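You operate a simulated robot arm through the tools that you are given. There is no shell and no other tool. Be economical: measure what you need, move in short steps, check, and stop when the job is done.

Carry out the task below with a simulated robot arm. There is one attempt and no reset: what you move stays moved.

Task
Stand both markers in the pen pot and wipe the coffee stain off with the yellow cloth.
Fine: put the cloth back.

The check looks at the end state, three seconds after you hand in, the way a careful person would. Anything else that was tipped, shoved, dropped, spilled or broken makes it a failure. Flat cloth is picked up by pressing the open fingertips on it (5 to 10 N) and closing them slowly along it; thin cloth reads only 2 to 8 mm in the jaws.

Robot
A 5-joint arm with a two-finger parallel gripper, fixed in place. Base frame: the origin is at the foot of the arm, x ahead of it, y to its left, z up; the work surface is at about z = 0. Lengths are in m, angles in rad, forces in N, time in s.
With the tool pointing down near the work surface it reaches from about 0.26 to 0.6 m from the base axis. Its first joint turns from -1.152 to 1.152 rad. The tool tilts only in the upright plane through the base axis and itself; it spins freely about its own axis. Payload 1.57 kg.
The TCP is the grasp point between the finger pads, 0.03 m short of the fingertips. In the tool frame z runs along the fingers and y along their closing line. Largest opening 0.08 m; finger width 0.017, thickness 0.012; the body of the gripper, 0.04 by 0.082 m, starts 0.08 m behind the TCP.
Orientation is that of the tool frame in the base frame, as a unit quaternion [w, x, y, z]. With the fingers straight down and closing along the base's y, the tool's x points along the base's -x, its y along +y and its z along -z.

Tools
- The arm moves only by the tool step_arm. Its argument "targets" is text: rows parted by semicolons, each of 7 numbers parted by spaces: the turn, a rotation vector about the tool's x, y, z in units of 60 degrees (1.0 is 60 degrees), then the shift along the tool's x, y, z in units of 150 mm (1.0 is 150 mm), then the finger opening in m, from 0 to 0.08. In form: rx ry rz tx ty tz fingers; .... A call has 1 to 10 rows; each row is the pose to reach, as a shift and turn from the pose commanded when the call began, along the tool's axes at that moment. A call with a number of a shift or a turn outside -1 to 1 is refused whole. A row lasts 0.2 s, in which the tool goes at most 0.05 m and 0.15 rad; a call with a longer step from one row to the next is refused whole, and so is a gripper value outside its range. Where a pose cannot be reached the arm comes as near as it can. A force on the tool above 40 N (or 10 N above the force at the start of the call, whichever is more), or a blocked arm, ends the call early, and 0.2 s more pass. Each finger travels about 0.153 m/s and halts on what it meets, pressing with about 29 N; the grip force reading is that of the motor and also rises with nothing between the fingers. The clock runs only during rows and for 0.2 s after the last one: add rows that repeat a pose to give the fingers time. It gives the time, the measured TCP pose, the force on the tool (base axes), the opening and the grip force at its end, in the units of the frame above (readings bear some noise).
- Cameras (640 x 400 px; columns grow to the right, rows downward): "scene" is fixed at [0.0428, 0.3966, 0.5275]; the picture's right is [-0.70, -0.71, 0.00], its down [-0.39, 0.39, -0.83] and it looks along [0.59, -0.59, -0.55] (base axes); focal length 330 px, centre (320, 200). "wrist" rides on the gripper at [0.072, -0.007, -0.122] in the tool frame; the picture's right is [0.09, 1.00, 0.00], its down [-0.84, 0.08, -0.54] and it looks along [-0.54, 0.05, 0.84] (tool axes); focal length 238 px, centre (320, 200). There is no depth. A picture from a camera that has moved, and an enlarged one, comes with that camera's place and axes in the base frame and with its lens.
- grab_frame(camera): a new picture of that camera. No time passes.
- enlarge(camera, box): a new picture of the part [left, top, right, bottom] of that camera's present view, enlarged. No time passes.
- finish_job(): hands the job in; it is judged then, once.

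Work in short steps. Places have to be worked out from the pictures, the camera data and where the tool is seen: move nearer, look again, correct. Check each grasp and each placing, and mend what went wrong. You have 120 turns and 68 pictures in all, those below and enlarged ones among them. Open the gripper and draw the arm clear of the work before you hand the job in, unless the task says otherwise; then end with one line.

The tools are called as name(argument=value, ...) on one line, values as JSON. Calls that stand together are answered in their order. step_arm: Moves the arm, as the interface text tells. Its arguments: {"type":"object","properties":{"targets":{"type":"string"}},"required":["targets"]} The other tools are called the same way: grab_frame (camera) takes a picture; enlarge (camera, box) takes an enlarged picture of a part of a camera's view; finish_job () hands the job in.

At the start:

```text
time_s: 0.0
ee_pos: [0.346, -0.1041, 0.3088]
tcp_rot: [0.0, 0.0, 1.0, 0.001]
wrist_force: [0.0, -0.5, -0.2]
opening: 0.0798
gripper_force: 0.1
```

scene: 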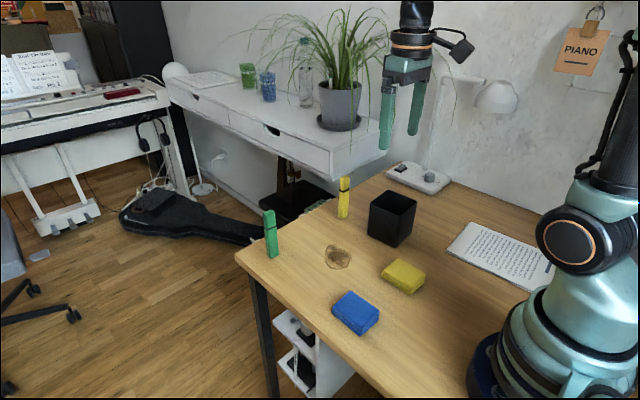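
wrist: 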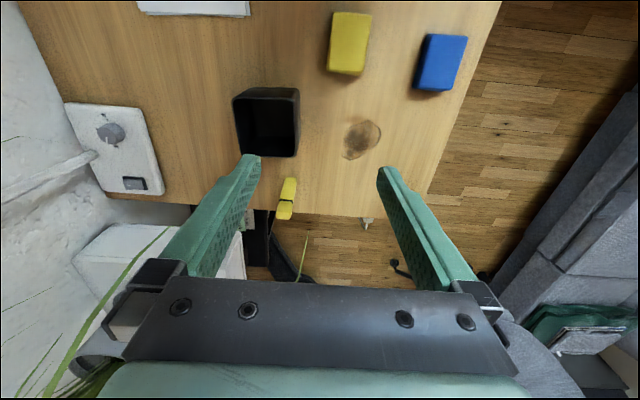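

I start by enlarging the work area to place the markers, pot, stain and cloths accurately.

enlarge(camera="scene", box=[230, 160, 470, 310])

enlarge(camera="wrist", box=[180, 0, 500, 250])

```text
2.67 times, centred on (350, 235) of scene
camera zoom: at [0.0428, 0.3966, 0.5275], right [-0.7, -0.71, 0.0], down [-0.39, 0.39, -0.83], along [0.59, -0.59, -0.55], focal length 880 px, centre (240, 107)
```

zoom: 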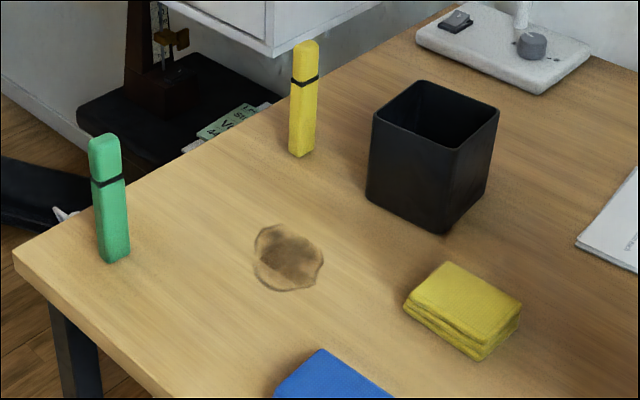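

```text
1.60 times, centred on (340, 125) of wrist
camera zoom: at [0.2742, -0.1116, 0.4318], right [-0.09, 1.0, 0.0], down [0.84, 0.08, 0.54], along [0.54, 0.05, -0.84], focal length 381 px, centre (288, 320)
```

zoom: 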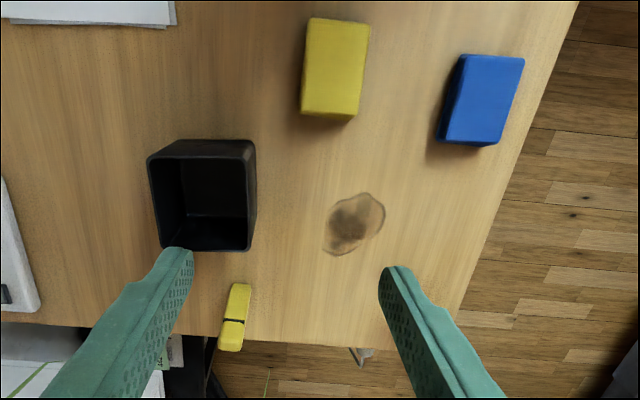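

Estimates: yellow marker at (.506,-.154), green at (.518,.078), both about .12 tall. Pot centre is (.383,-.190) with its rim at about .09. The stain is at (.411,-.026) and the yellow cloth at about (.26,-.065). I move above the yellow marker for a close look.

step_arm(targets="0 0 0 -0.24 -0.08 0.12 0.08; 0 0 0 -0.48 -0.16 0.24 0.08; 0 0 0 -0.72 -0.24 0.36 0.08; 0 0 0 -0.96 -0.32 0.45 0.08; 0 0 0 -0.96 -0.32 0.45 0.08")

grab_frame(camera="wrist")

grab_frame(camera="scene")

```text
time_s: 1.2
ee_pos: [0.4892, -0.1517, 0.2415]
tcp_rot: [0.0, 0.0, 1.0, 0.0]
wrist_force: [-0.9, 0.1, -1.4]
opening: 0.0801
gripper_force: 0.1
```

```text
63 pictures are left
camera wrist: at [0.418, -0.1598, 0.3639], right [-0.09, 1.0, 0.0], down [0.84, 0.08, 0.54], along [0.54, 0.05, -0.84], focal length 238 px, centre (320, 200)
```

wrist: 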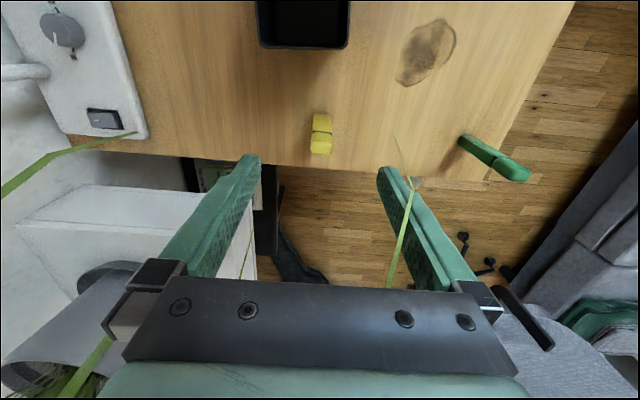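

```text
62 pictures are left
```

scene: 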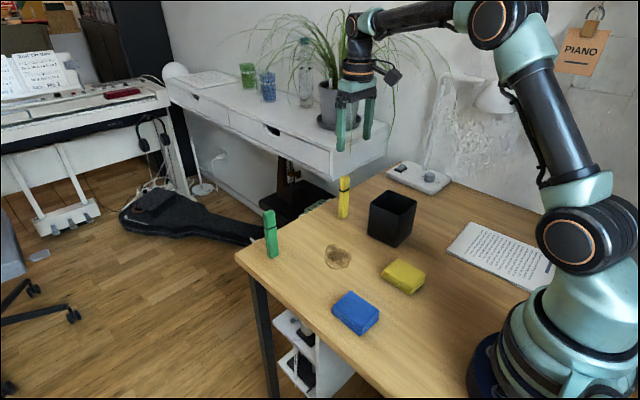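

The marker refines to (.506,-.1505), aligned with the fingers. I descend straddling it to TCP z≈.095.

step_arm(targets="0 0 0 -0.107 0.01 0 0.08; 0 0 0 -0.107 0.01 0.25 0.08; 0 0 0 -0.107 0.01 0.5 0.08; 0 0 0 -0.107 0.01 0.75 0.08; 0 0 0 -0.107 0.01 0.97 0.08; 0 0 0 -0.107 0.01 0.97 0.08")

grab_frame(camera="wrist")

enlarge(camera="scene", box=[250, 100, 450, 240])

```text
time_s: 2.6
ee_pos: [0.5045, -0.1477, 0.0965]
tcp_rot: [0.0, 0.0, 1.0, 0.0]
wrist_force: [0.6, -0.3, 0.4]
opening: 0.0799
gripper_force: 0.0
```

```text
61 pictures are left
camera wrist: at [0.4336, -0.1574, 0.2192], right [-0.09, 1.0, 0.0], down [0.84, 0.08, 0.54], along [0.54, 0.05, -0.84], focal length 238 px, centre (320, 200)
```

wrist: 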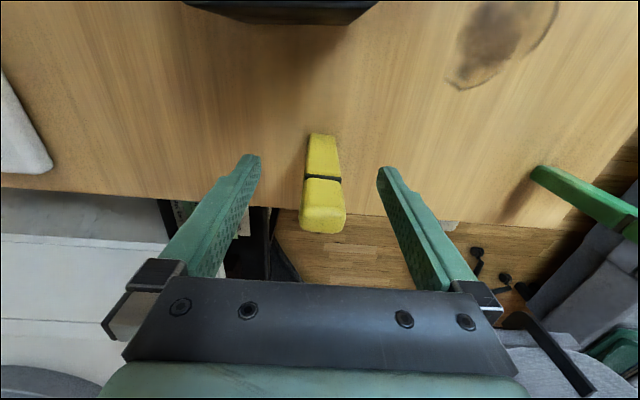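

```text
2.86 times, centred on (350, 170) of scene
camera zoom: at [0.0428, 0.3966, 0.5275], right [-0.7, -0.71, 0.0], down [-0.39, 0.39, -0.83], along [0.59, -0.59, -0.55], focal length 942 px, centre (234, 286)
```

zoom: 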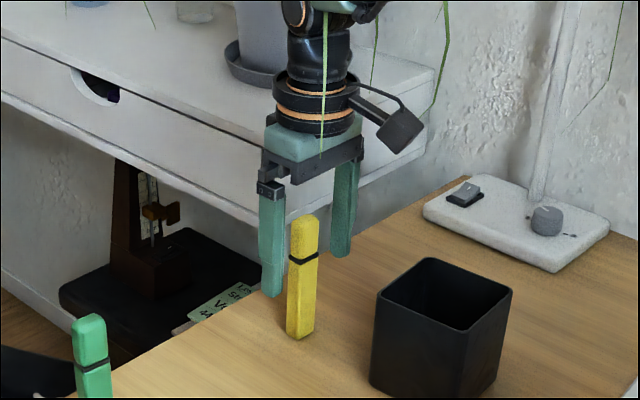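

The marker stands centred between the fingers. I close them in stages.

step_arm(targets="0 0 0 0 0 0 0.06; 0 0 0 0 0 0 0.045; 0 0 0 0 0 0 0.035; 0 0 0 0 0 0 0.025; 0 0 0 0 0 0 0.015; 0 0 0 0 0 0 0.005; 0 0 0 0 0 0 0.005")

```text
time_s: 4.2
ee_pos: [0.5059, -0.1484, 0.097]
tcp_rot: [0.0, 0.0, 1.0, 0.0]
wrist_force: [0.5, -0.7, 0.2]
opening: 0.0239
gripper_force: 28.9
```

Gripped at 24 mm. I lift it by .125.

step_arm(targets="0 0 0 0 0 -0.2 0.005; 0 0 0 0 0 -0.4 0.005; 0 0 0 0 0 -0.6 0.005; 0 0 0 0 0 -0.83 0.005; 0 0 0 0 0 -0.83 0.005")

grab_frame(camera="wrist")

grab_frame(camera="scene")

```text
time_s: 5.4
ee_pos: [0.5053, -0.1496, 0.2209]
tcp_rot: [0.0, 0.0, 1.0, 0.0]
wrist_force: [-0.3, 0.3, -0.7]
opening: 0.0238
gripper_force: 29.1
```

```text
59 pictures are left
camera wrist: at [0.4344, -0.1578, 0.3438], right [-0.09, 1.0, 0.0], down [0.84, 0.08, 0.54], along [0.54, 0.05, -0.84], focal length 238 px, centre (320, 200)
```

wrist: 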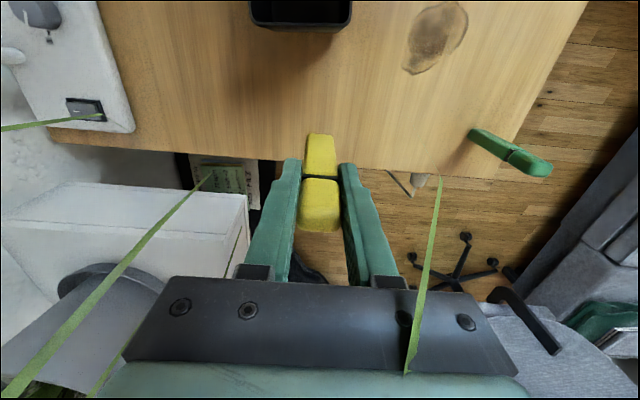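

```text
58 pictures are left
```

scene: 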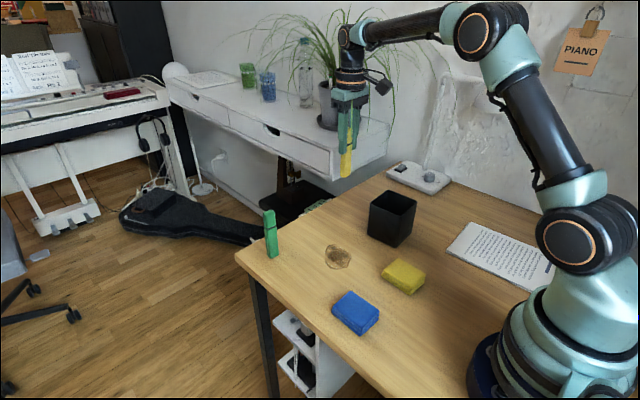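

It is held upright, with the marker bottom at about z=.124. I carry it over the pot to (.400,-.190), above the rim.

step_arm(targets="0 0 0 0.24 -0.09 0 0.005; 0 0 0 0.48 -0.18 0 0.005; 0 0 0 0.707 -0.265 0 0.005; 0 0 0 0.707 -0.265 0 0.005; 0 0 0 0.707 -0.265 0 0.005")

grab_frame(camera="wrist")

enlarge(camera="scene", box=[300, 100, 460, 260])

```text
time_s: 6.6
ee_pos: [0.3999, -0.188, 0.2218]
tcp_rot: [0.0, 0.001, 1.0, 0.0]
wrist_force: [0.3, 0.3, 0.2]
opening: 0.0238
gripper_force: 28.9
```

```text
57 pictures are left
camera wrist: at [0.3276, -0.1974, 0.3437], right [-0.09, 1.0, 0.0], down [0.84, 0.08, 0.54], along [0.54, 0.05, -0.84], focal length 238 px, centre (320, 200)
```

wrist: 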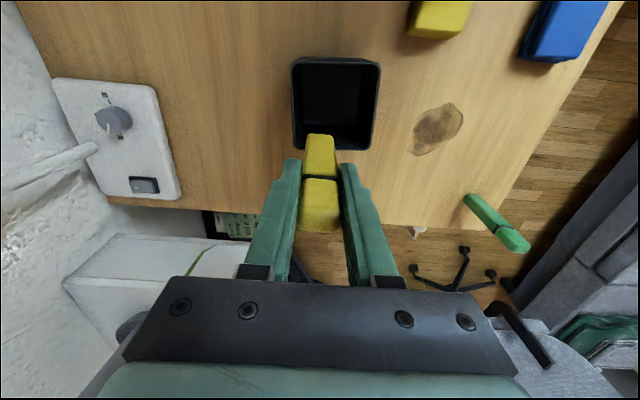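

```text
2.50 times, centred on (380, 180) of scene
camera zoom: at [0.0428, 0.3966, 0.5275], right [-0.7, -0.71, 0.0], down [-0.39, 0.39, -0.83], along [0.59, -0.59, -0.55], focal length 824 px, centre (170, 250)
```

zoom: 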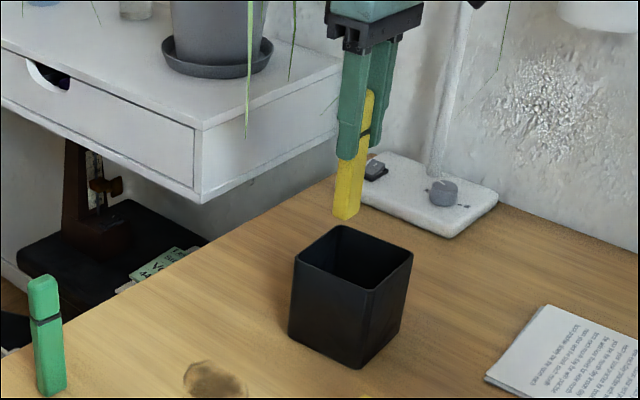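

The wrist view puts the pot centre nearer (.377,-.177), so I shift to (.393,-.177). I lower slightly, still above the rim, and check again.

step_arm(targets="0 0 0 0.047 0.08 0 0.005; 0 0 0 0.047 0.08 0.08 0.005; 0 0 0 0.047 0.08 0.08 0.005")

enlarge(camera="wrist", box=[240, 30, 420, 230])

enlarge(camera="scene", box=[330, 130, 450, 260])

```text
time_s: 7.4
ee_pos: [0.392, -0.1758, 0.2088]
tcp_rot: [0.0, -0.002, 1.0, 0.0]
wrist_force: [0.0, 0.3, 0.8]
opening: 0.024
gripper_force: 29.4
```

```text
2.00 times, centred on (330, 130) of wrist
camera zoom: at [0.321, -0.1854, 0.331], right [-0.09, 1.0, 0.0], down [0.84, 0.08, 0.54], along [0.54, 0.05, -0.84], focal length 477 px, centre (300, 340)
```

zoom: 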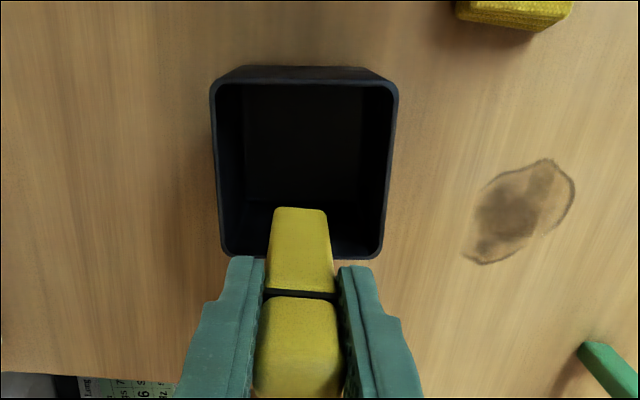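

```text
3.08 times, centred on (390, 195) of scene
camera zoom: at [0.0428, 0.3966, 0.5275], right [-0.7, -0.71, 0.0], down [-0.39, 0.39, -0.83], along [0.59, -0.59, -0.55], focal length 1015 px, centre (105, 215)
```

zoom: 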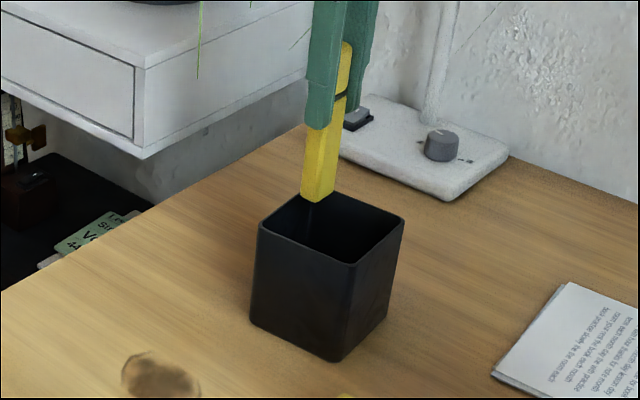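

Both views agree, and a further 4 mm toward the pot centre in x and y is safer. I lower to TCP z≈.105, which puts the marker bottom about 5 mm above the pot floor.

step_arm(targets="0 0 0 0.027 0.027 0 0.005; 0 0 0 0.027 0.027 0.15 0.005; 0 0 0 0.027 0.027 0.3 0.005; 0 0 0 0.027 0.027 0.45 0.005; 0 0 0 0.027 0.027 0.58 0.005; 0 0 0 0.027 0.027 0.68 0.005; 0 0 0 0.027 0.027 0.68 0.005")

grab_frame(camera="wrist")

enlarge(camera="scene", box=[330, 130, 450, 260])

```text
time_s: 9.0
ee_pos: [0.3884, -0.1732, 0.1075]
tcp_rot: [0.0, 0.0, 1.0, -0.001]
wrist_force: [-0.3, 0.2, -0.2]
opening: 0.024
gripper_force: 28.6
```

```text
53 pictures are left
camera wrist: at [0.3171, -0.1815, 0.2293], right [-0.09, 1.0, 0.0], down [0.84, 0.08, 0.54], along [0.54, 0.05, -0.84], focal length 238 px, centre (320, 200)
```

wrist: 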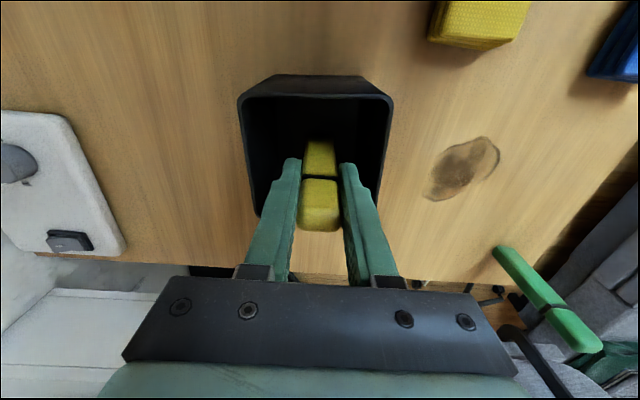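

```text
3.08 times, centred on (390, 195) of scene
camera zoom: at [0.0428, 0.3966, 0.5275], right [-0.7, -0.71, 0.0], down [-0.39, 0.39, -0.83], along [0.59, -0.59, -0.55], focal length 1015 px, centre (105, 215)
```

zoom: 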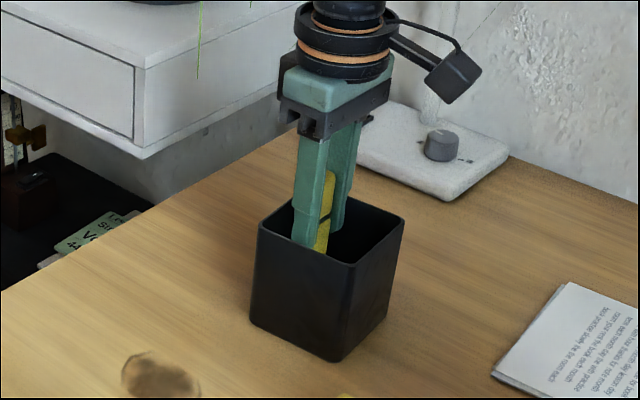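

The marker is inside the pot. I lower 4 mm more, open slightly to 36 mm so the fingers stay off the walls, then rise.

step_arm(targets="0 0 0 0 0 0.027 0.005; 0 0 0 0 0 0.027 0.026; 0 0 0 0 0 0.027 0.032; 0 0 0 0 0 0.027 0.036; 0 0 0 0 0 0.027 0.036; 0 0 0 0 0 -0.1 0.036; 0 0 0 0 0 -0.3 0.036; 0 0 0 0 0 -0.5 0.036; 0 0 0 0 0 -0.7 0.036; 0 0 0 0 0 -0.9 0.036")

grab_frame(camera="wrist")

enlarge(camera="scene", box=[330, 130, 450, 260])

```text
time_s: 11.2
ee_pos: [0.3875, -0.1749, 0.2436]
tcp_rot: [0.001, -0.001, 1.0, 0.0]
wrist_force: [0.2, -0.1, 0.3]
opening: 0.0361
gripper_force: 0.0
```

```text
51 pictures are left
camera wrist: at [0.3173, -0.1822, 0.3648], right [-0.09, 1.0, 0.0], down [0.84, 0.08, 0.54], along [0.54, 0.05, -0.84], focal length 238 px, centre (320, 200)
```

wrist: 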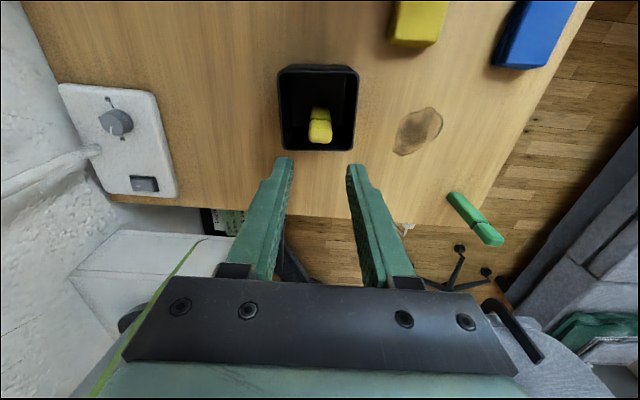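

```text
3.08 times, centred on (390, 195) of scene
camera zoom: at [0.0428, 0.3966, 0.5275], right [-0.7, -0.71, 0.0], down [-0.39, 0.39, -0.83], along [0.59, -0.59, -0.55], focal length 1015 px, centre (105, 215)
```

zoom: 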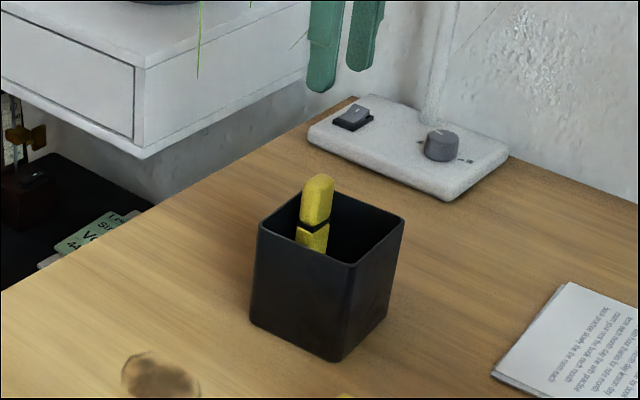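

The yellow marker stands in the pot. Next I head toward the green marker.

step_arm(targets="0 0 0 -0.1 0.25 0 0.05; 0 0 0 -0.2 0.5 0 0.08; 0 0 0 -0.3 0.75 0 0.08; 0 0 0 -0.4 0.99 0 0.08; 0 0 0 -0.4 0.99 0 0.08")

step_arm(targets="0 0 0 -0.1 0.25 0 0.08; 0 0 0 -0.2 0.45 0 0.08; 0 0 0 -0.3 0.69 0 0.08; 0 0 0 -0.37 0.69 0 0.08; 0 0 0 -0.37 0.69 0 0.08")

enlarge(camera="wrist", box=[240, 50, 400, 250])

enlarge(camera="scene", box=[220, 190, 320, 270])

```text
time_s: 12.4
ee_pos: [0.4496, -0.026, 0.2413]
tcp_rot: [0.0, 0.001, 1.0, 0.0]
wrist_force: [0.1, 0.7, -0.5]
opening: 0.0799
gripper_force: 0.1
```

```text
time_s: 13.6
ee_pos: [0.5044, 0.079, 0.2419]
tcp_rot: [0.0, 0.0, 1.0, 0.0]
wrist_force: [0.7, 0.0, -0.3]
opening: 0.08
gripper_force: 0.1
```

```text
2.00 times, centred on (320, 150) of wrist
camera zoom: at [0.433, 0.0701, 0.3642], right [-0.09, 1.0, 0.0], down [0.84, 0.08, 0.54], along [0.54, 0.05, -0.84], focal length 477 px, centre (320, 300)
```

zoom: 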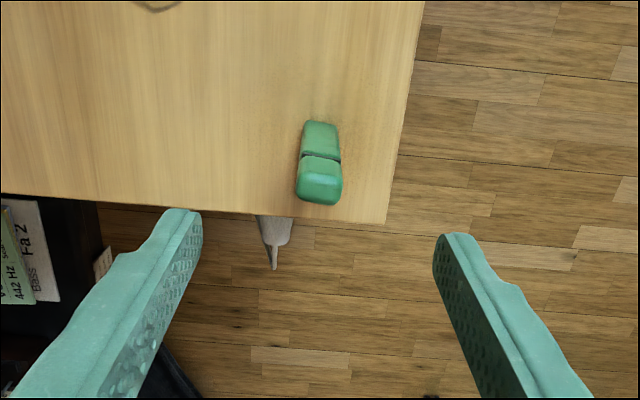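

```text
5.00 times, centred on (270, 230) of scene
camera zoom: at [0.0428, 0.3966, 0.5275], right [-0.7, -0.71, 0.0], down [-0.39, 0.39, -0.83], along [0.59, -0.59, -0.55], focal length 1649 px, centre (570, 50)
```

zoom: 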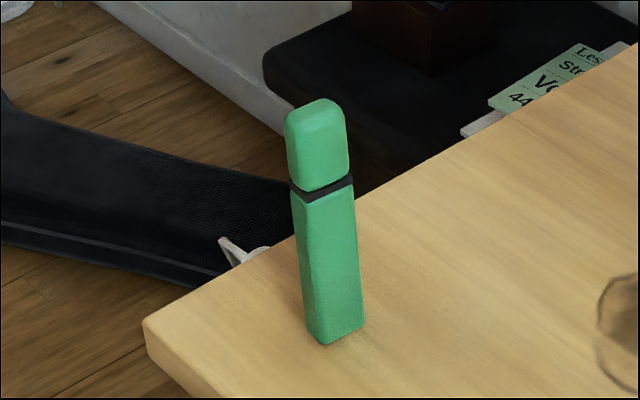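

The green marker centre is at about (.523,.078), rotated a few degrees. I turn the tool 5° to match and descend around it.

step_arm(targets="0 0 0.09 -0.127 0 0 0.08; 0 0 0.09 -0.127 0 0.25 0.08; 0 0 0.09 -0.127 0 0.5 0.08; 0 0 0.09 -0.127 0 0.75 0.08; 0 0 0.09 -0.127 0 0.97 0.08; 0 0 0.09 -0.127 0 0.97 0.08")

grab_frame(camera="wrist")

enlarge(camera="scene", box=[200, 140, 340, 270])

```text
time_s: 15.0
ee_pos: [0.5233, 0.0784, 0.0966]
tcp_rot: [0.0, 0.047, 0.999, 0.0]
wrist_force: [-0.1, 0.8, 0.6]
opening: 0.08
gripper_force: 0.0
```

```text
47 pictures are left
camera wrist: at [0.4514, 0.0765, 0.2183], right [0.0, 1.0, 0.0], down [0.84, 0.0, 0.54], along [0.54, 0.0, -0.84], focal length 238 px, centre (320, 200)
```

wrist: 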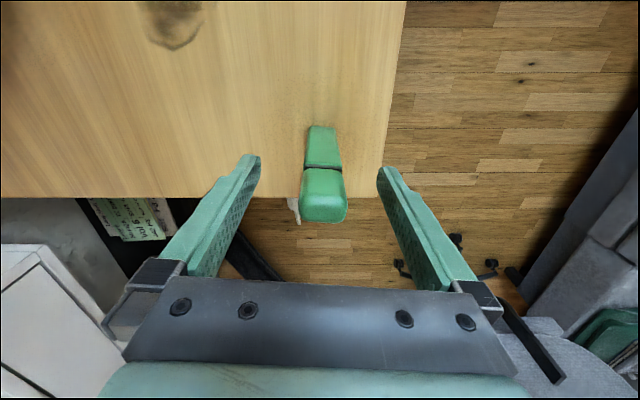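

```text
3.08 times, centred on (270, 205) of scene
camera zoom: at [0.0428, 0.3966, 0.5275], right [-0.7, -0.71, 0.0], down [-0.39, 0.39, -0.83], along [0.59, -0.59, -0.55], focal length 1015 px, centre (474, 185)
```

zoom: 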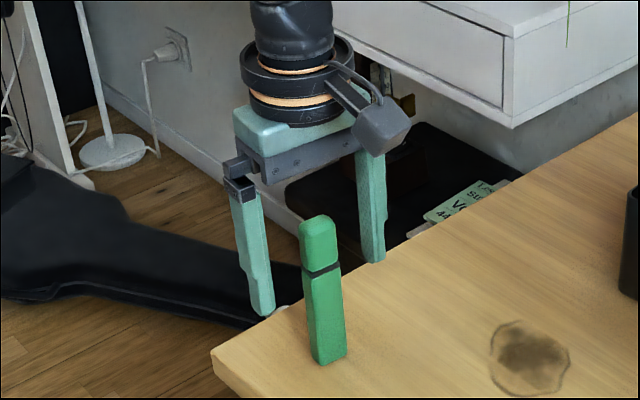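

The marker is centred and aligned between the fingers. I close in stages.

step_arm(targets="0 0 0 0 0 0 0.06; 0 0 0 0 0 0 0.045; 0 0 0 0 0 0 0.035; 0 0 0 0 0 0 0.025; 0 0 0 0 0 0 0.015; 0 0 0 0 0 0 0.005; 0 0 0 0 0 0 0.005")

step_arm(targets="0 0 0 0 0 -0.2 0.005; 0 0 0 0 0 -0.4 0.005; 0 0 0 0 0 -0.6 0.005; 0 0 0 0 0 -0.86 0.005; 0 0 -0.09 0 0 -0.86 0.005; 0 0 -0.09 0 0 -0.86 0.005")

enlarge(camera="wrist", box=[240, 50, 400, 250])

```text
time_s: 16.6
ee_pos: [0.523, 0.0778, 0.0953]
tcp_rot: [-0.001, 0.046, 0.999, -0.001]
wrist_force: [0.1, 0.1, 0.0]
opening: 0.0239
gripper_force: 29.3
```

```text
time_s: 18.0
ee_pos: [0.5232, 0.0786, 0.2253]
tcp_rot: [0.0, -0.001, 1.0, 0.0]
wrist_force: [0.6, 0.2, -0.4]
opening: 0.0242
gripper_force: 29.6
```

```text
2.00 times, centred on (320, 150) of wrist
camera zoom: at [0.4516, 0.0704, 0.348], right [-0.09, 1.0, 0.0], down [0.84, 0.08, 0.54], along [0.54, 0.05, -0.84], focal length 477 px, centre (320, 300)
```

zoom: 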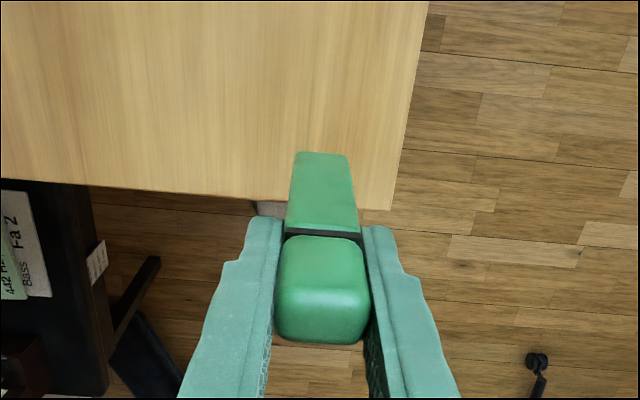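

Green is gripped at 24 mm and centred. I carry it toward the pot's near half, at (.361,-.173), staying clear of the yellow marker.

step_arm(targets="0 0 0 0.2 -0.15 -0.05 0.005; 0 0 0 0.4 -0.3 -0.1 0.005; 0 0 0 0.6 -0.45 -0.1 0.005; 0 0 0 0.8 -0.6 -0.1 0.005; 0 0 0 1.0 -0.75 -0.1 0.005; 0 0 0 1.0 -0.75 -0.1 0.005")

step_arm(targets="0 0 0 0.08 0 0 0.005; 0 0 0 0.08 -0.2 0 0.005; 0 0 0 0.08 -0.4 0 0.005; 0 0 0 0.08 -0.6 0 0.005; 0 0 0 0.08 -0.8 0 0.005; 0 0 0 0.08 -0.92 0 0.005; 0 0 0 0.08 -0.92 0 0.005")

enlarge(camera="wrist", box=[240, 30, 420, 230])

enlarge(camera="scene", box=[330, 130, 450, 260])

```text
time_s: 19.4
ee_pos: [0.3716, -0.0336, 0.2398]
tcp_rot: [0.001, 0.0, 1.0, 0.0]
wrist_force: [0.0, 0.7, -0.3]
opening: 0.0239
gripper_force: 28.4
```

```text
time_s: 21.0
ee_pos: [0.3621, -0.1716, 0.2399]
tcp_rot: [0.0, -0.001, 1.0, 0.0]
wrist_force: [-0.6, 0.1, 0.0]
opening: 0.0238
gripper_force: 28.6
```

```text
2.00 times, centred on (330, 130) of wrist
camera zoom: at [0.2909, -0.1803, 0.3623], right [-0.09, 1.0, 0.0], down [0.84, 0.08, 0.54], along [0.54, 0.05, -0.84], focal length 477 px, centre (300, 340)
```

zoom: 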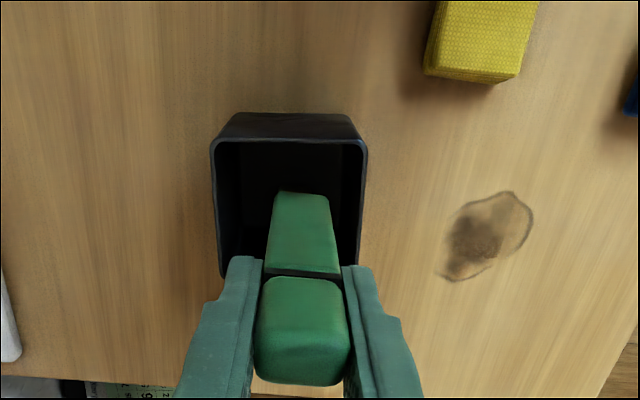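

```text
3.08 times, centred on (390, 195) of scene
camera zoom: at [0.0428, 0.3966, 0.5275], right [-0.7, -0.71, 0.0], down [-0.39, 0.39, -0.83], along [0.59, -0.59, -0.55], focal length 1015 px, centre (105, 215)
```

zoom: 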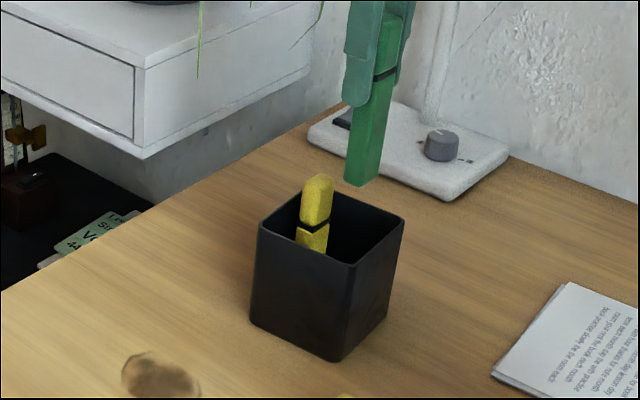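

The green marker sits clear of the near wall and the yellow marker. I shift 3 mm in -y and lower it in.

step_arm(targets="0 0 0 0 -0.02 0 0.005; 0 0 0 0 -0.02 0.2 0.005; 0 0 0 0 -0.02 0.35 0.005; 0 0 0 0 -0.02 0.5 0.005; 0 0 0 0 -0.02 0.65 0.005; 0 0 0 0 -0.02 0.8 0.005; 0 0 0 0 -0.02 0.88 0.005; 0 0 0 0 -0.02 0.91 0.005; 0 0 0 0 -0.02 0.91 0.005")

enlarge(camera="wrist", box=[220, 50, 420, 250])

enlarge(camera="scene", box=[330, 130, 450, 260])

```text
time_s: 23.0
ee_pos: [0.3612, -0.1744, 0.1043]
tcp_rot: [0.0, 0.0, 1.0, 0.0]
wrist_force: [-0.9, -0.2, -0.2]
opening: 0.0238
gripper_force: 28.9
```

```text
2.00 times, centred on (320, 150) of wrist
camera zoom: at [0.29, -0.1836, 0.2263], right [-0.09, 1.0, 0.0], down [0.84, 0.08, 0.54], along [0.54, 0.05, -0.84], focal length 477 px, centre (320, 300)
```

zoom: 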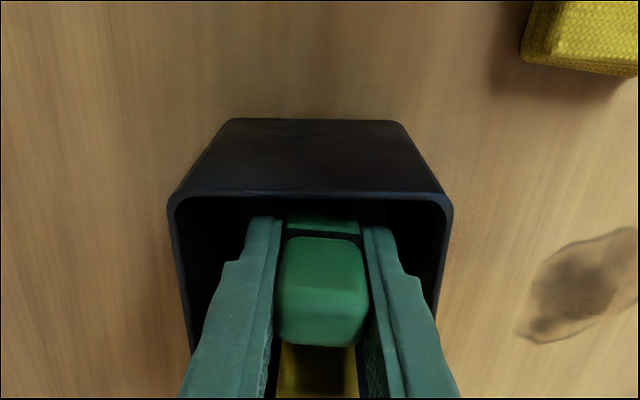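

```text
3.08 times, centred on (390, 195) of scene
camera zoom: at [0.0428, 0.3966, 0.5275], right [-0.7, -0.71, 0.0], down [-0.39, 0.39, -0.83], along [0.59, -0.59, -0.55], focal length 1015 px, centre (105, 215)
```

zoom: 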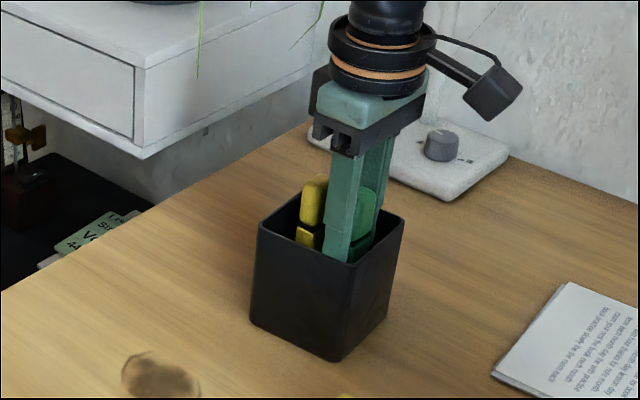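

Both markers are in the pot and the fingers are off the walls. I lower 3 mm, open to 34 mm, and rise.

step_arm(targets="0 0 0 0 0 0.02 0.005; 0 0 0 0 0 0.02 0.026; 0 0 0 0 0 0.02 0.031; 0 0 0 0 0 0.02 0.034; 0 0 0 0 0 0.02 0.034; 0 0 0 0 0 -0.1 0.034; 0 0 0 0 0 -0.3 0.034; 0 0 0 0 0 -0.5 0.034; 0 0 0 0 0 -0.7 0.034; 0 0 0 0 0 -0.9 0.034")

grab_frame(camera="wrist")

enlarge(camera="scene", box=[310, 160, 450, 300])

```text
time_s: 25.2
ee_pos: [0.3614, -0.1753, 0.2402]
tcp_rot: [0.0, -0.001, 1.0, 0.001]
wrist_force: [0.1, -0.2, 0.3]
opening: 0.0342
gripper_force: 0.1
```

```text
40 pictures are left
camera wrist: at [0.29, -0.1832, 0.3623], right [-0.09, 1.0, 0.0], down [0.84, 0.08, 0.54], along [0.54, 0.05, -0.84], focal length 238 px, centre (320, 200)
```

wrist: 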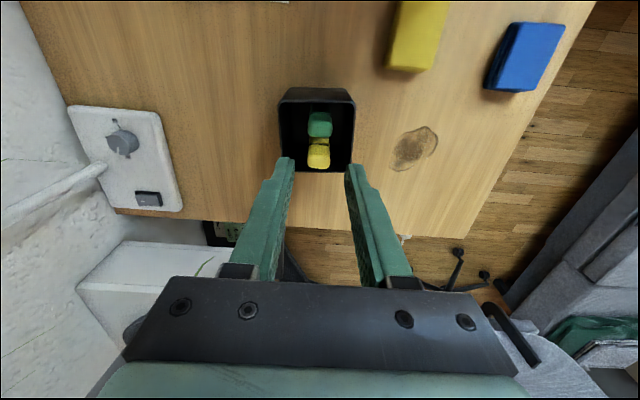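

```text
2.86 times, centred on (380, 230) of scene
camera zoom: at [0.0428, 0.3966, 0.5275], right [-0.7, -0.71, 0.0], down [-0.39, 0.39, -0.83], along [0.59, -0.59, -0.55], focal length 942 px, centre (149, 114)
```

zoom: 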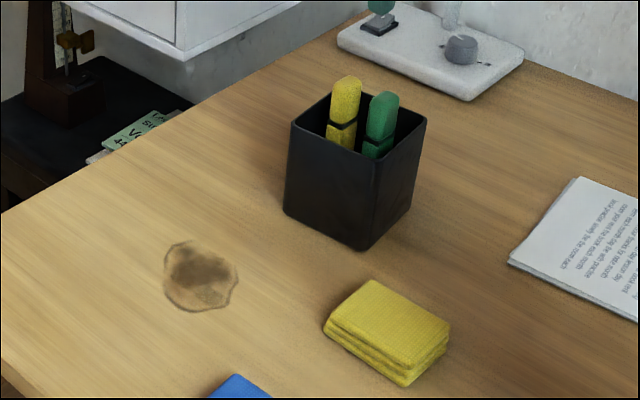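

Both markers stand in the pot. I estimate the cloth at centre (.27,-.07), roughly 7×6 cm and about 2 cm thick. I move over it to measure properly.

step_arm(targets="0 0 0 0.15 0.16 0 0.05; 0 0 0 0.3 0.33 0 0.08; 0 0 0 0.45 0.5 0 0.08; 0 0 0 0.57 0.67 0.1 0.08; 0 0 0 0.57 0.67 0.2 0.08; 0 0 0 0.57 0.67 0.2 0.08")

grab_frame(camera="wrist")

enlarge(camera="scene", box=[310, 160, 470, 320])

```text
time_s: 26.6
ee_pos: [0.2762, -0.0739, 0.21]
tcp_rot: [0.001, 0.0, 1.0, 0.0]
wrist_force: [-0.1, -0.1, 0.4]
opening: 0.08
gripper_force: 0.0
```

```text
38 pictures are left
camera wrist: at [0.2044, -0.0823, 0.3315], right [-0.09, 1.0, 0.0], down [0.84, 0.08, 0.54], along [0.54, 0.05, -0.84], focal length 238 px, centre (320, 200)
```

wrist: 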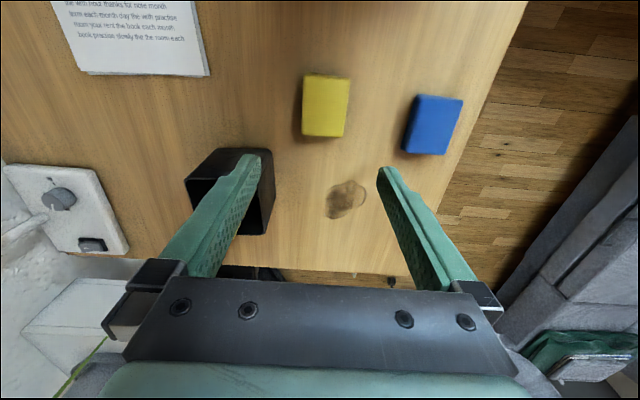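

```text
2.50 times, centred on (390, 240) of scene
camera zoom: at [0.0428, 0.3966, 0.5275], right [-0.7, -0.71, 0.0], down [-0.39, 0.39, -0.83], along [0.59, -0.59, -0.55], focal length 824 px, centre (145, 100)
```

zoom: 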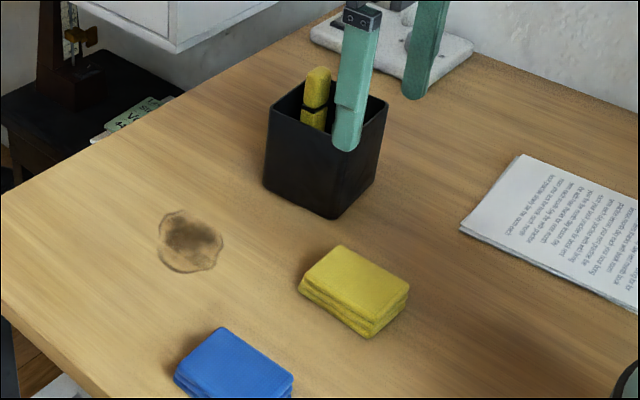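

The wrist view gives the cloth centre as about (.271,-.069), 57 mm wide in y. I lower to z≈.09 with a +4 mm shift in y and re-check the margins.

step_arm(targets="0 0 0 0.02 0.03 0.2 0.08; 0 0 0 0.02 0.03 0.4 0.08; 0 0 0 0.02 0.03 0.6 0.08; 0 0 0 0.02 0.03 0.8 0.08; 0 0 0 0.02 0.03 0.8 0.08")

grab_frame(camera="wrist")

enlarge(camera="scene", box=[340, 160, 480, 320])

```text
time_s: 27.8
ee_pos: [0.2734, -0.0681, 0.0893]
tcp_rot: [0.001, 0.0, 1.0, 0.0]
wrist_force: [-0.1, -0.6, 0.1]
opening: 0.0801
gripper_force: 0.1
```

```text
36 pictures are left
camera wrist: at [0.2009, -0.0781, 0.2108], right [-0.09, 1.0, 0.0], down [0.84, 0.08, 0.54], along [0.54, 0.05, -0.84], focal length 238 px, centre (320, 200)
```

wrist: 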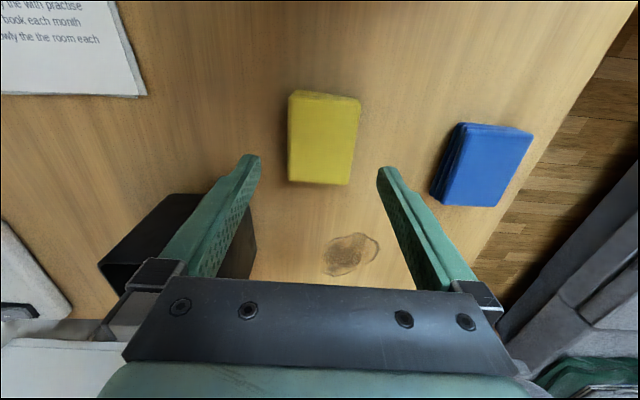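

```text
2.50 times, centred on (410, 240) of scene
camera zoom: at [0.0428, 0.3966, 0.5275], right [-0.7, -0.71, 0.0], down [-0.39, 0.39, -0.83], along [0.59, -0.59, -0.55], focal length 824 px, centre (95, 100)
```

zoom: 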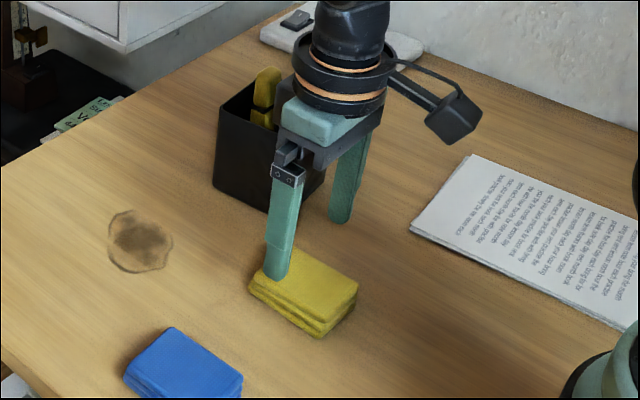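

The cloth is centred between the fingers, aligned, spanning x .231–.305. I descend to tips at ~z .008 and close in stages.

step_arm(targets="0 0 0 0.02 0 0.12 0.08; 0 0 0 0.02 0 0.24 0.08; 0 0 0 0.02 0 0.34 0.08; 0 0 0 0.02 0 0.34 0.08")

enlarge(camera="scene", box=[340, 160, 480, 320])

```text
time_s: 28.8
ee_pos: [0.2703, -0.0704, 0.0383]
tcp_rot: [0.0, 0.0, 1.0, 0.001]
wrist_force: [-0.1, 0.2, -0.2]
opening: 0.0798
gripper_force: 0.0
```

```text
2.50 times, centred on (410, 240) of scene
camera zoom: at [0.0428, 0.3966, 0.5275], right [-0.7, -0.71, 0.0], down [-0.39, 0.39, -0.83], along [0.59, -0.59, -0.55], focal length 824 px, centre (95, 100)
```

zoom: 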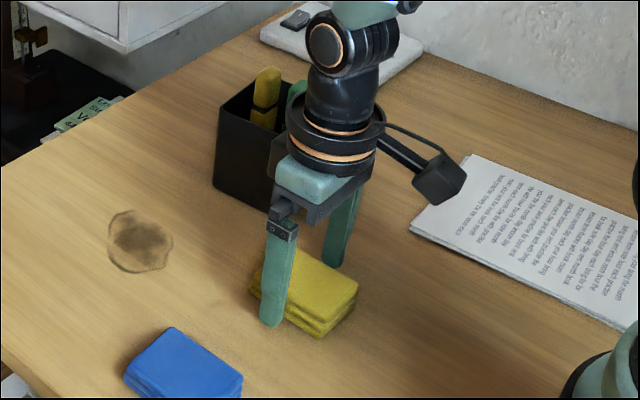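

The fingers straddle the cloth cleanly. I close slowly.

step_arm(targets="0 0 0 0 0 0 0.07; 0 0 0 0 0 0 0.062; 0 0 0 0 0 0 0.056; 0 0 0 0 0 0 0.05; 0 0 0 0 0 0 0.045; 0 0 0 0 0 0 0.045")

enlarge(camera="scene", box=[340, 160, 480, 320])

```text
time_s: 30.2
ee_pos: [0.2706, -0.07, 0.0391]
tcp_rot: [0.0, 0.0, 1.0, 0.0]
wrist_force: [0.5, -0.3, 0.3]
opening: 0.0538
gripper_force: 29.5
```

```text
2.50 times, centred on (410, 240) of scene
camera zoom: at [0.0428, 0.3966, 0.5275], right [-0.7, -0.71, 0.0], down [-0.39, 0.39, -0.83], along [0.59, -0.59, -0.55], focal length 824 px, centre (95, 100)
```

zoom: 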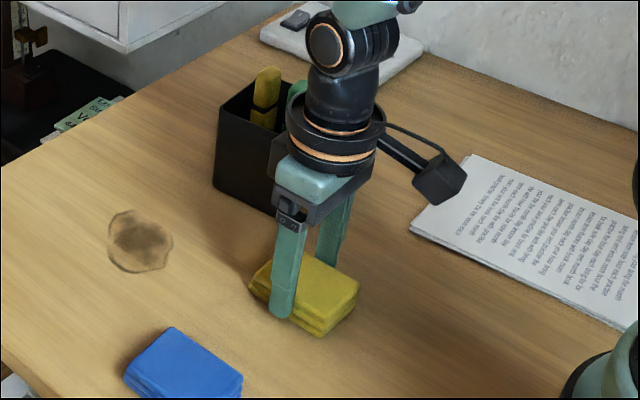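

Gripped firmly at 54 mm. I lift 6 cm and check.

step_arm(targets="0 0 0 0 0 -0.1 0.045; 0 0 0 0 0 -0.25 0.045; 0 0 0 0 0 -0.4 0.045; 0 0 0 0 0 -0.4 0.045")

step_arm(targets="0 0 0 -0.2 0.06 0 0.045; 0 0 0 -0.4 0.12 0 0.045; 0 0 0 -0.6 0.18 0 0.045; 0 0 0 -0.8 0.24 0 0.045; 0 0 0 -0.93 0.29 0 0.045; 0 0 0 -0.93 0.29 0 0.045")

grab_frame(camera="scene")

grab_frame(camera="wrist")

```text
time_s: 31.2
ee_pos: [0.2704, -0.0697, 0.1001]
tcp_rot: [0.001, 0.001, 1.0, 0.0]
wrist_force: [0.1, 0.2, 0.5]
opening: 0.054
gripper_force: 29.0
```

```text
time_s: 32.6
ee_pos: [0.4103, -0.026, 0.0974]
tcp_rot: [0.0, 0.0, 1.0, 0.0]
wrist_force: [0.1, 1.1, -0.8]
opening: 0.0536
gripper_force: 29.1
```

```text
32 pictures are left
```

scene: 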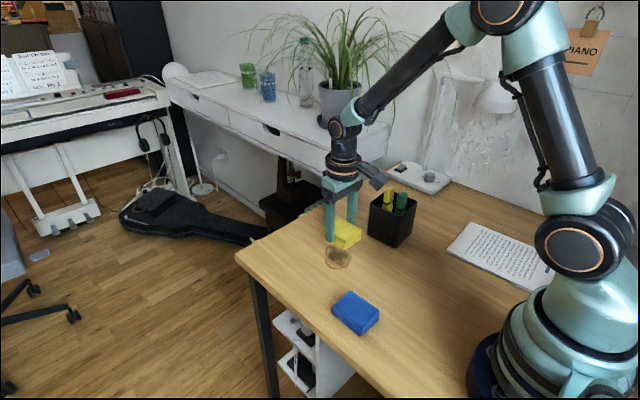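

```text
31 pictures are left
camera wrist: at [0.3387, -0.0343, 0.2203], right [-0.09, 1.0, 0.0], down [0.84, 0.08, 0.54], along [0.54, 0.05, -0.84], focal length 238 px, centre (320, 200)
```

wrist: 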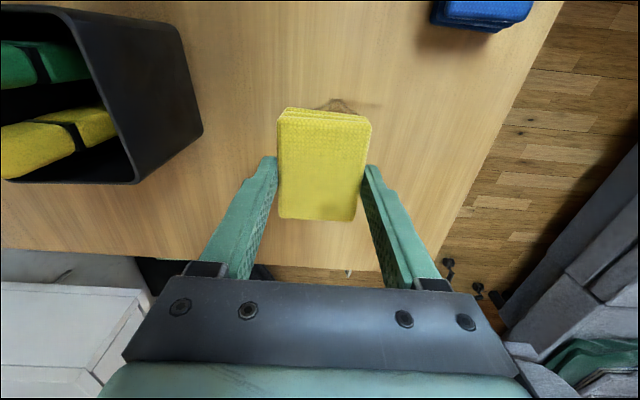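

The cloth is held flat and covers the stain, which spans about x .373–.447 and y -.057–.016. I lower until light contact.

step_arm(targets="0 0 0 0 0 0.2 0.045; 0 0 0 0 0 0.36 0.045; 0 0 0 0 0 0.39 0.045; 0 0 0 0 0 0.405 0.045; 0 0 0 0 0 0.405 0.045")

```text
time_s: 33.8
ee_pos: [0.4093, -0.027, 0.0376]
tcp_rot: [0.0, 0.0, 1.0, 0.0]
wrist_force: [-4.2, -1.0, 16.4]
opening: 0.0538
gripper_force: 28.4
```

Contact is at 16 N, a bit strong. I ease up by 0.8 mm and wipe a loop around and through the stain.

step_arm(targets="0 0 0 0 0 -0.005 0.045; 0 0 0 0.15 0 -0.005 0.045; 0 0 0 0.15 0.17 -0.005 0.045; 0 0 0 0 0.2 -0.005 0.045; 0 0 0 -0.15 0.17 -0.005 0.045; 0 0 0 -0.15 0 -0.005 0.045; 0 0 0 -0.15 -0.17 -0.005 0.045; 0 0 0 0 -0.2 -0.005 0.045; 0 0 0 0.15 -0.17 -0.005 0.045; 0 0 0 0 0 -0.005 0.045")

grab_frame(camera="wrist")

enlarge(camera="scene", box=[260, 160, 440, 320])

```text
time_s: 36.0
ee_pos: [0.4088, -0.0269, 0.0393]
tcp_rot: [-0.001, 0.001, 1.0, 0.0]
wrist_force: [-0.6, -0.8, -0.4]
opening: 0.0535
gripper_force: 28.7
```

```text
30 pictures are left
camera wrist: at [0.3381, -0.0353, 0.161], right [-0.09, 1.0, 0.0], down [0.84, 0.08, 0.54], along [0.54, 0.05, -0.84], focal length 238 px, centre (320, 200)
```

wrist: 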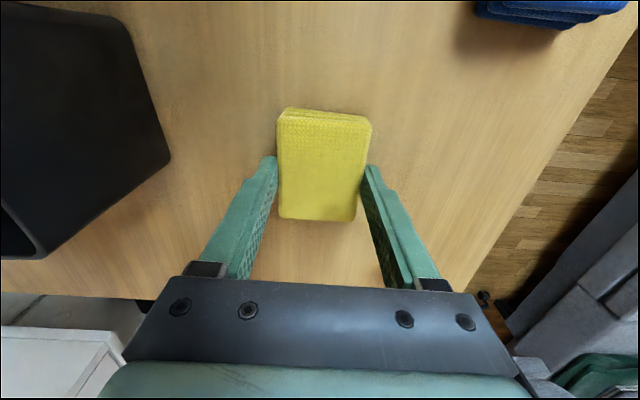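

```text
2.50 times, centred on (350, 240) of scene
camera zoom: at [0.0428, 0.3966, 0.5275], right [-0.7, -0.71, 0.0], down [-0.39, 0.39, -0.83], along [0.59, -0.59, -0.55], focal length 824 px, centre (245, 100)
```

zoom: 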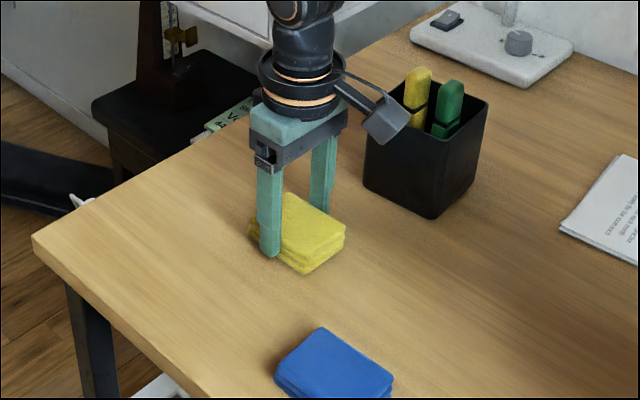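

The stain looks faded outside the cloth, but contact force dropped to zero. I do another pass pressed about 1 mm lower.

step_arm(targets="0 0 0 0 0 0.004 0.045; 0 0 0 0.15 0 0.004 0.045; 0 0 0 0.15 0.17 0.004 0.045; 0 0 0 0 0.1 0.004 0.045; 0 0 0 -0.15 0.17 0.004 0.045; 0 0 0 -0.15 -0.05 0.004 0.045; 0 0 0 -0.15 -0.17 0.004 0.045; 0 0 0 0 -0.15 0.004 0.045; 0 0 0 0.15 -0.17 0.004 0.045; 0 0 0 0 0 0.004 0.045")

step_arm(targets="0 0 0 0 0 -0.1 0.045; 0 0 0 0.1 0 -0.25 0.045; 0 0 0 0.3 0 -0.4 0.045; 0 0 0 0.5 0 -0.42 0.045; 0 0 0 0.5 0 -0.42 0.045")

enlarge(camera="scene", box=[260, 180, 440, 320])

grab_frame(camera="wrist")

```text
time_s: 38.2
ee_pos: [0.4085, -0.0259, 0.0369]
tcp_rot: [-0.002, 0.0, 1.0, 0.0]
wrist_force: [-3.7, -4.3, 11.7]
opening: 0.0536
gripper_force: 28.6
```

```text
time_s: 39.4
ee_pos: [0.3333, -0.0278, 0.1015]
tcp_rot: [0.0, 0.0, 1.0, 0.0]
wrist_force: [-0.3, 0.2, -1.4]
opening: 0.0537
gripper_force: 29.5
```

```text
2.86 times, centred on (350, 250) of scene
camera zoom: at [0.0428, 0.3966, 0.5275], right [-0.7, -0.71, 0.0], down [-0.39, 0.39, -0.83], along [0.59, -0.59, -0.55], focal length 942 px, centre (234, 57)
```

zoom: 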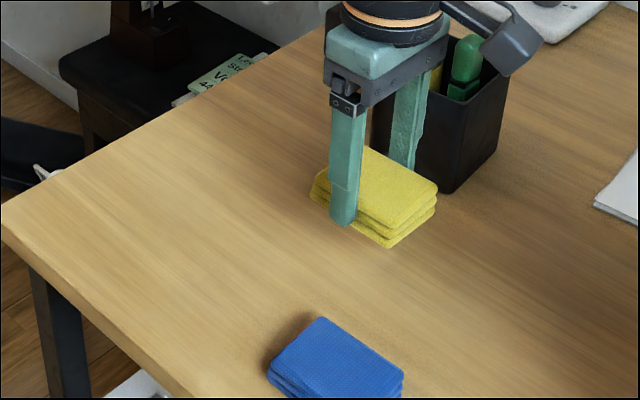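

```text
27 pictures are left
camera wrist: at [0.2629, -0.0353, 0.2234], right [-0.09, 1.0, 0.0], down [0.84, 0.08, 0.54], along [0.54, 0.05, -0.84], focal length 238 px, centre (320, 200)
```

wrist: 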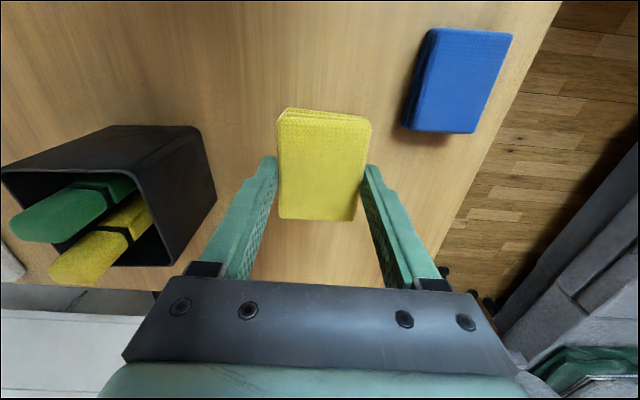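

The stain is gone. I carry the cloth back to its original spot, TCP (.2705,-.070), and lower it to the table.

step_arm(targets="0 0 0 0.2 -0.14 0 0.045; 0 0 0 0.42 -0.283 0 0.045; 0 0 0 0.42 -0.283 0.15 0.045; 0 0 0 0.42 -0.283 0.3 0.045; 0 0 0 0.42 -0.283 0.38 0.045; 0 0 0 0.42 -0.283 0.4 0.045; 0 0 0 0.42 -0.283 0.4 0.045")

```text
time_s: 41.0
ee_pos: [0.2718, -0.069, 0.0395]
tcp_rot: [0.0, 0.0, 1.0, 0.0]
wrist_force: [-0.5, -0.1, -0.7]
opening: 0.054
gripper_force: 29.2
```

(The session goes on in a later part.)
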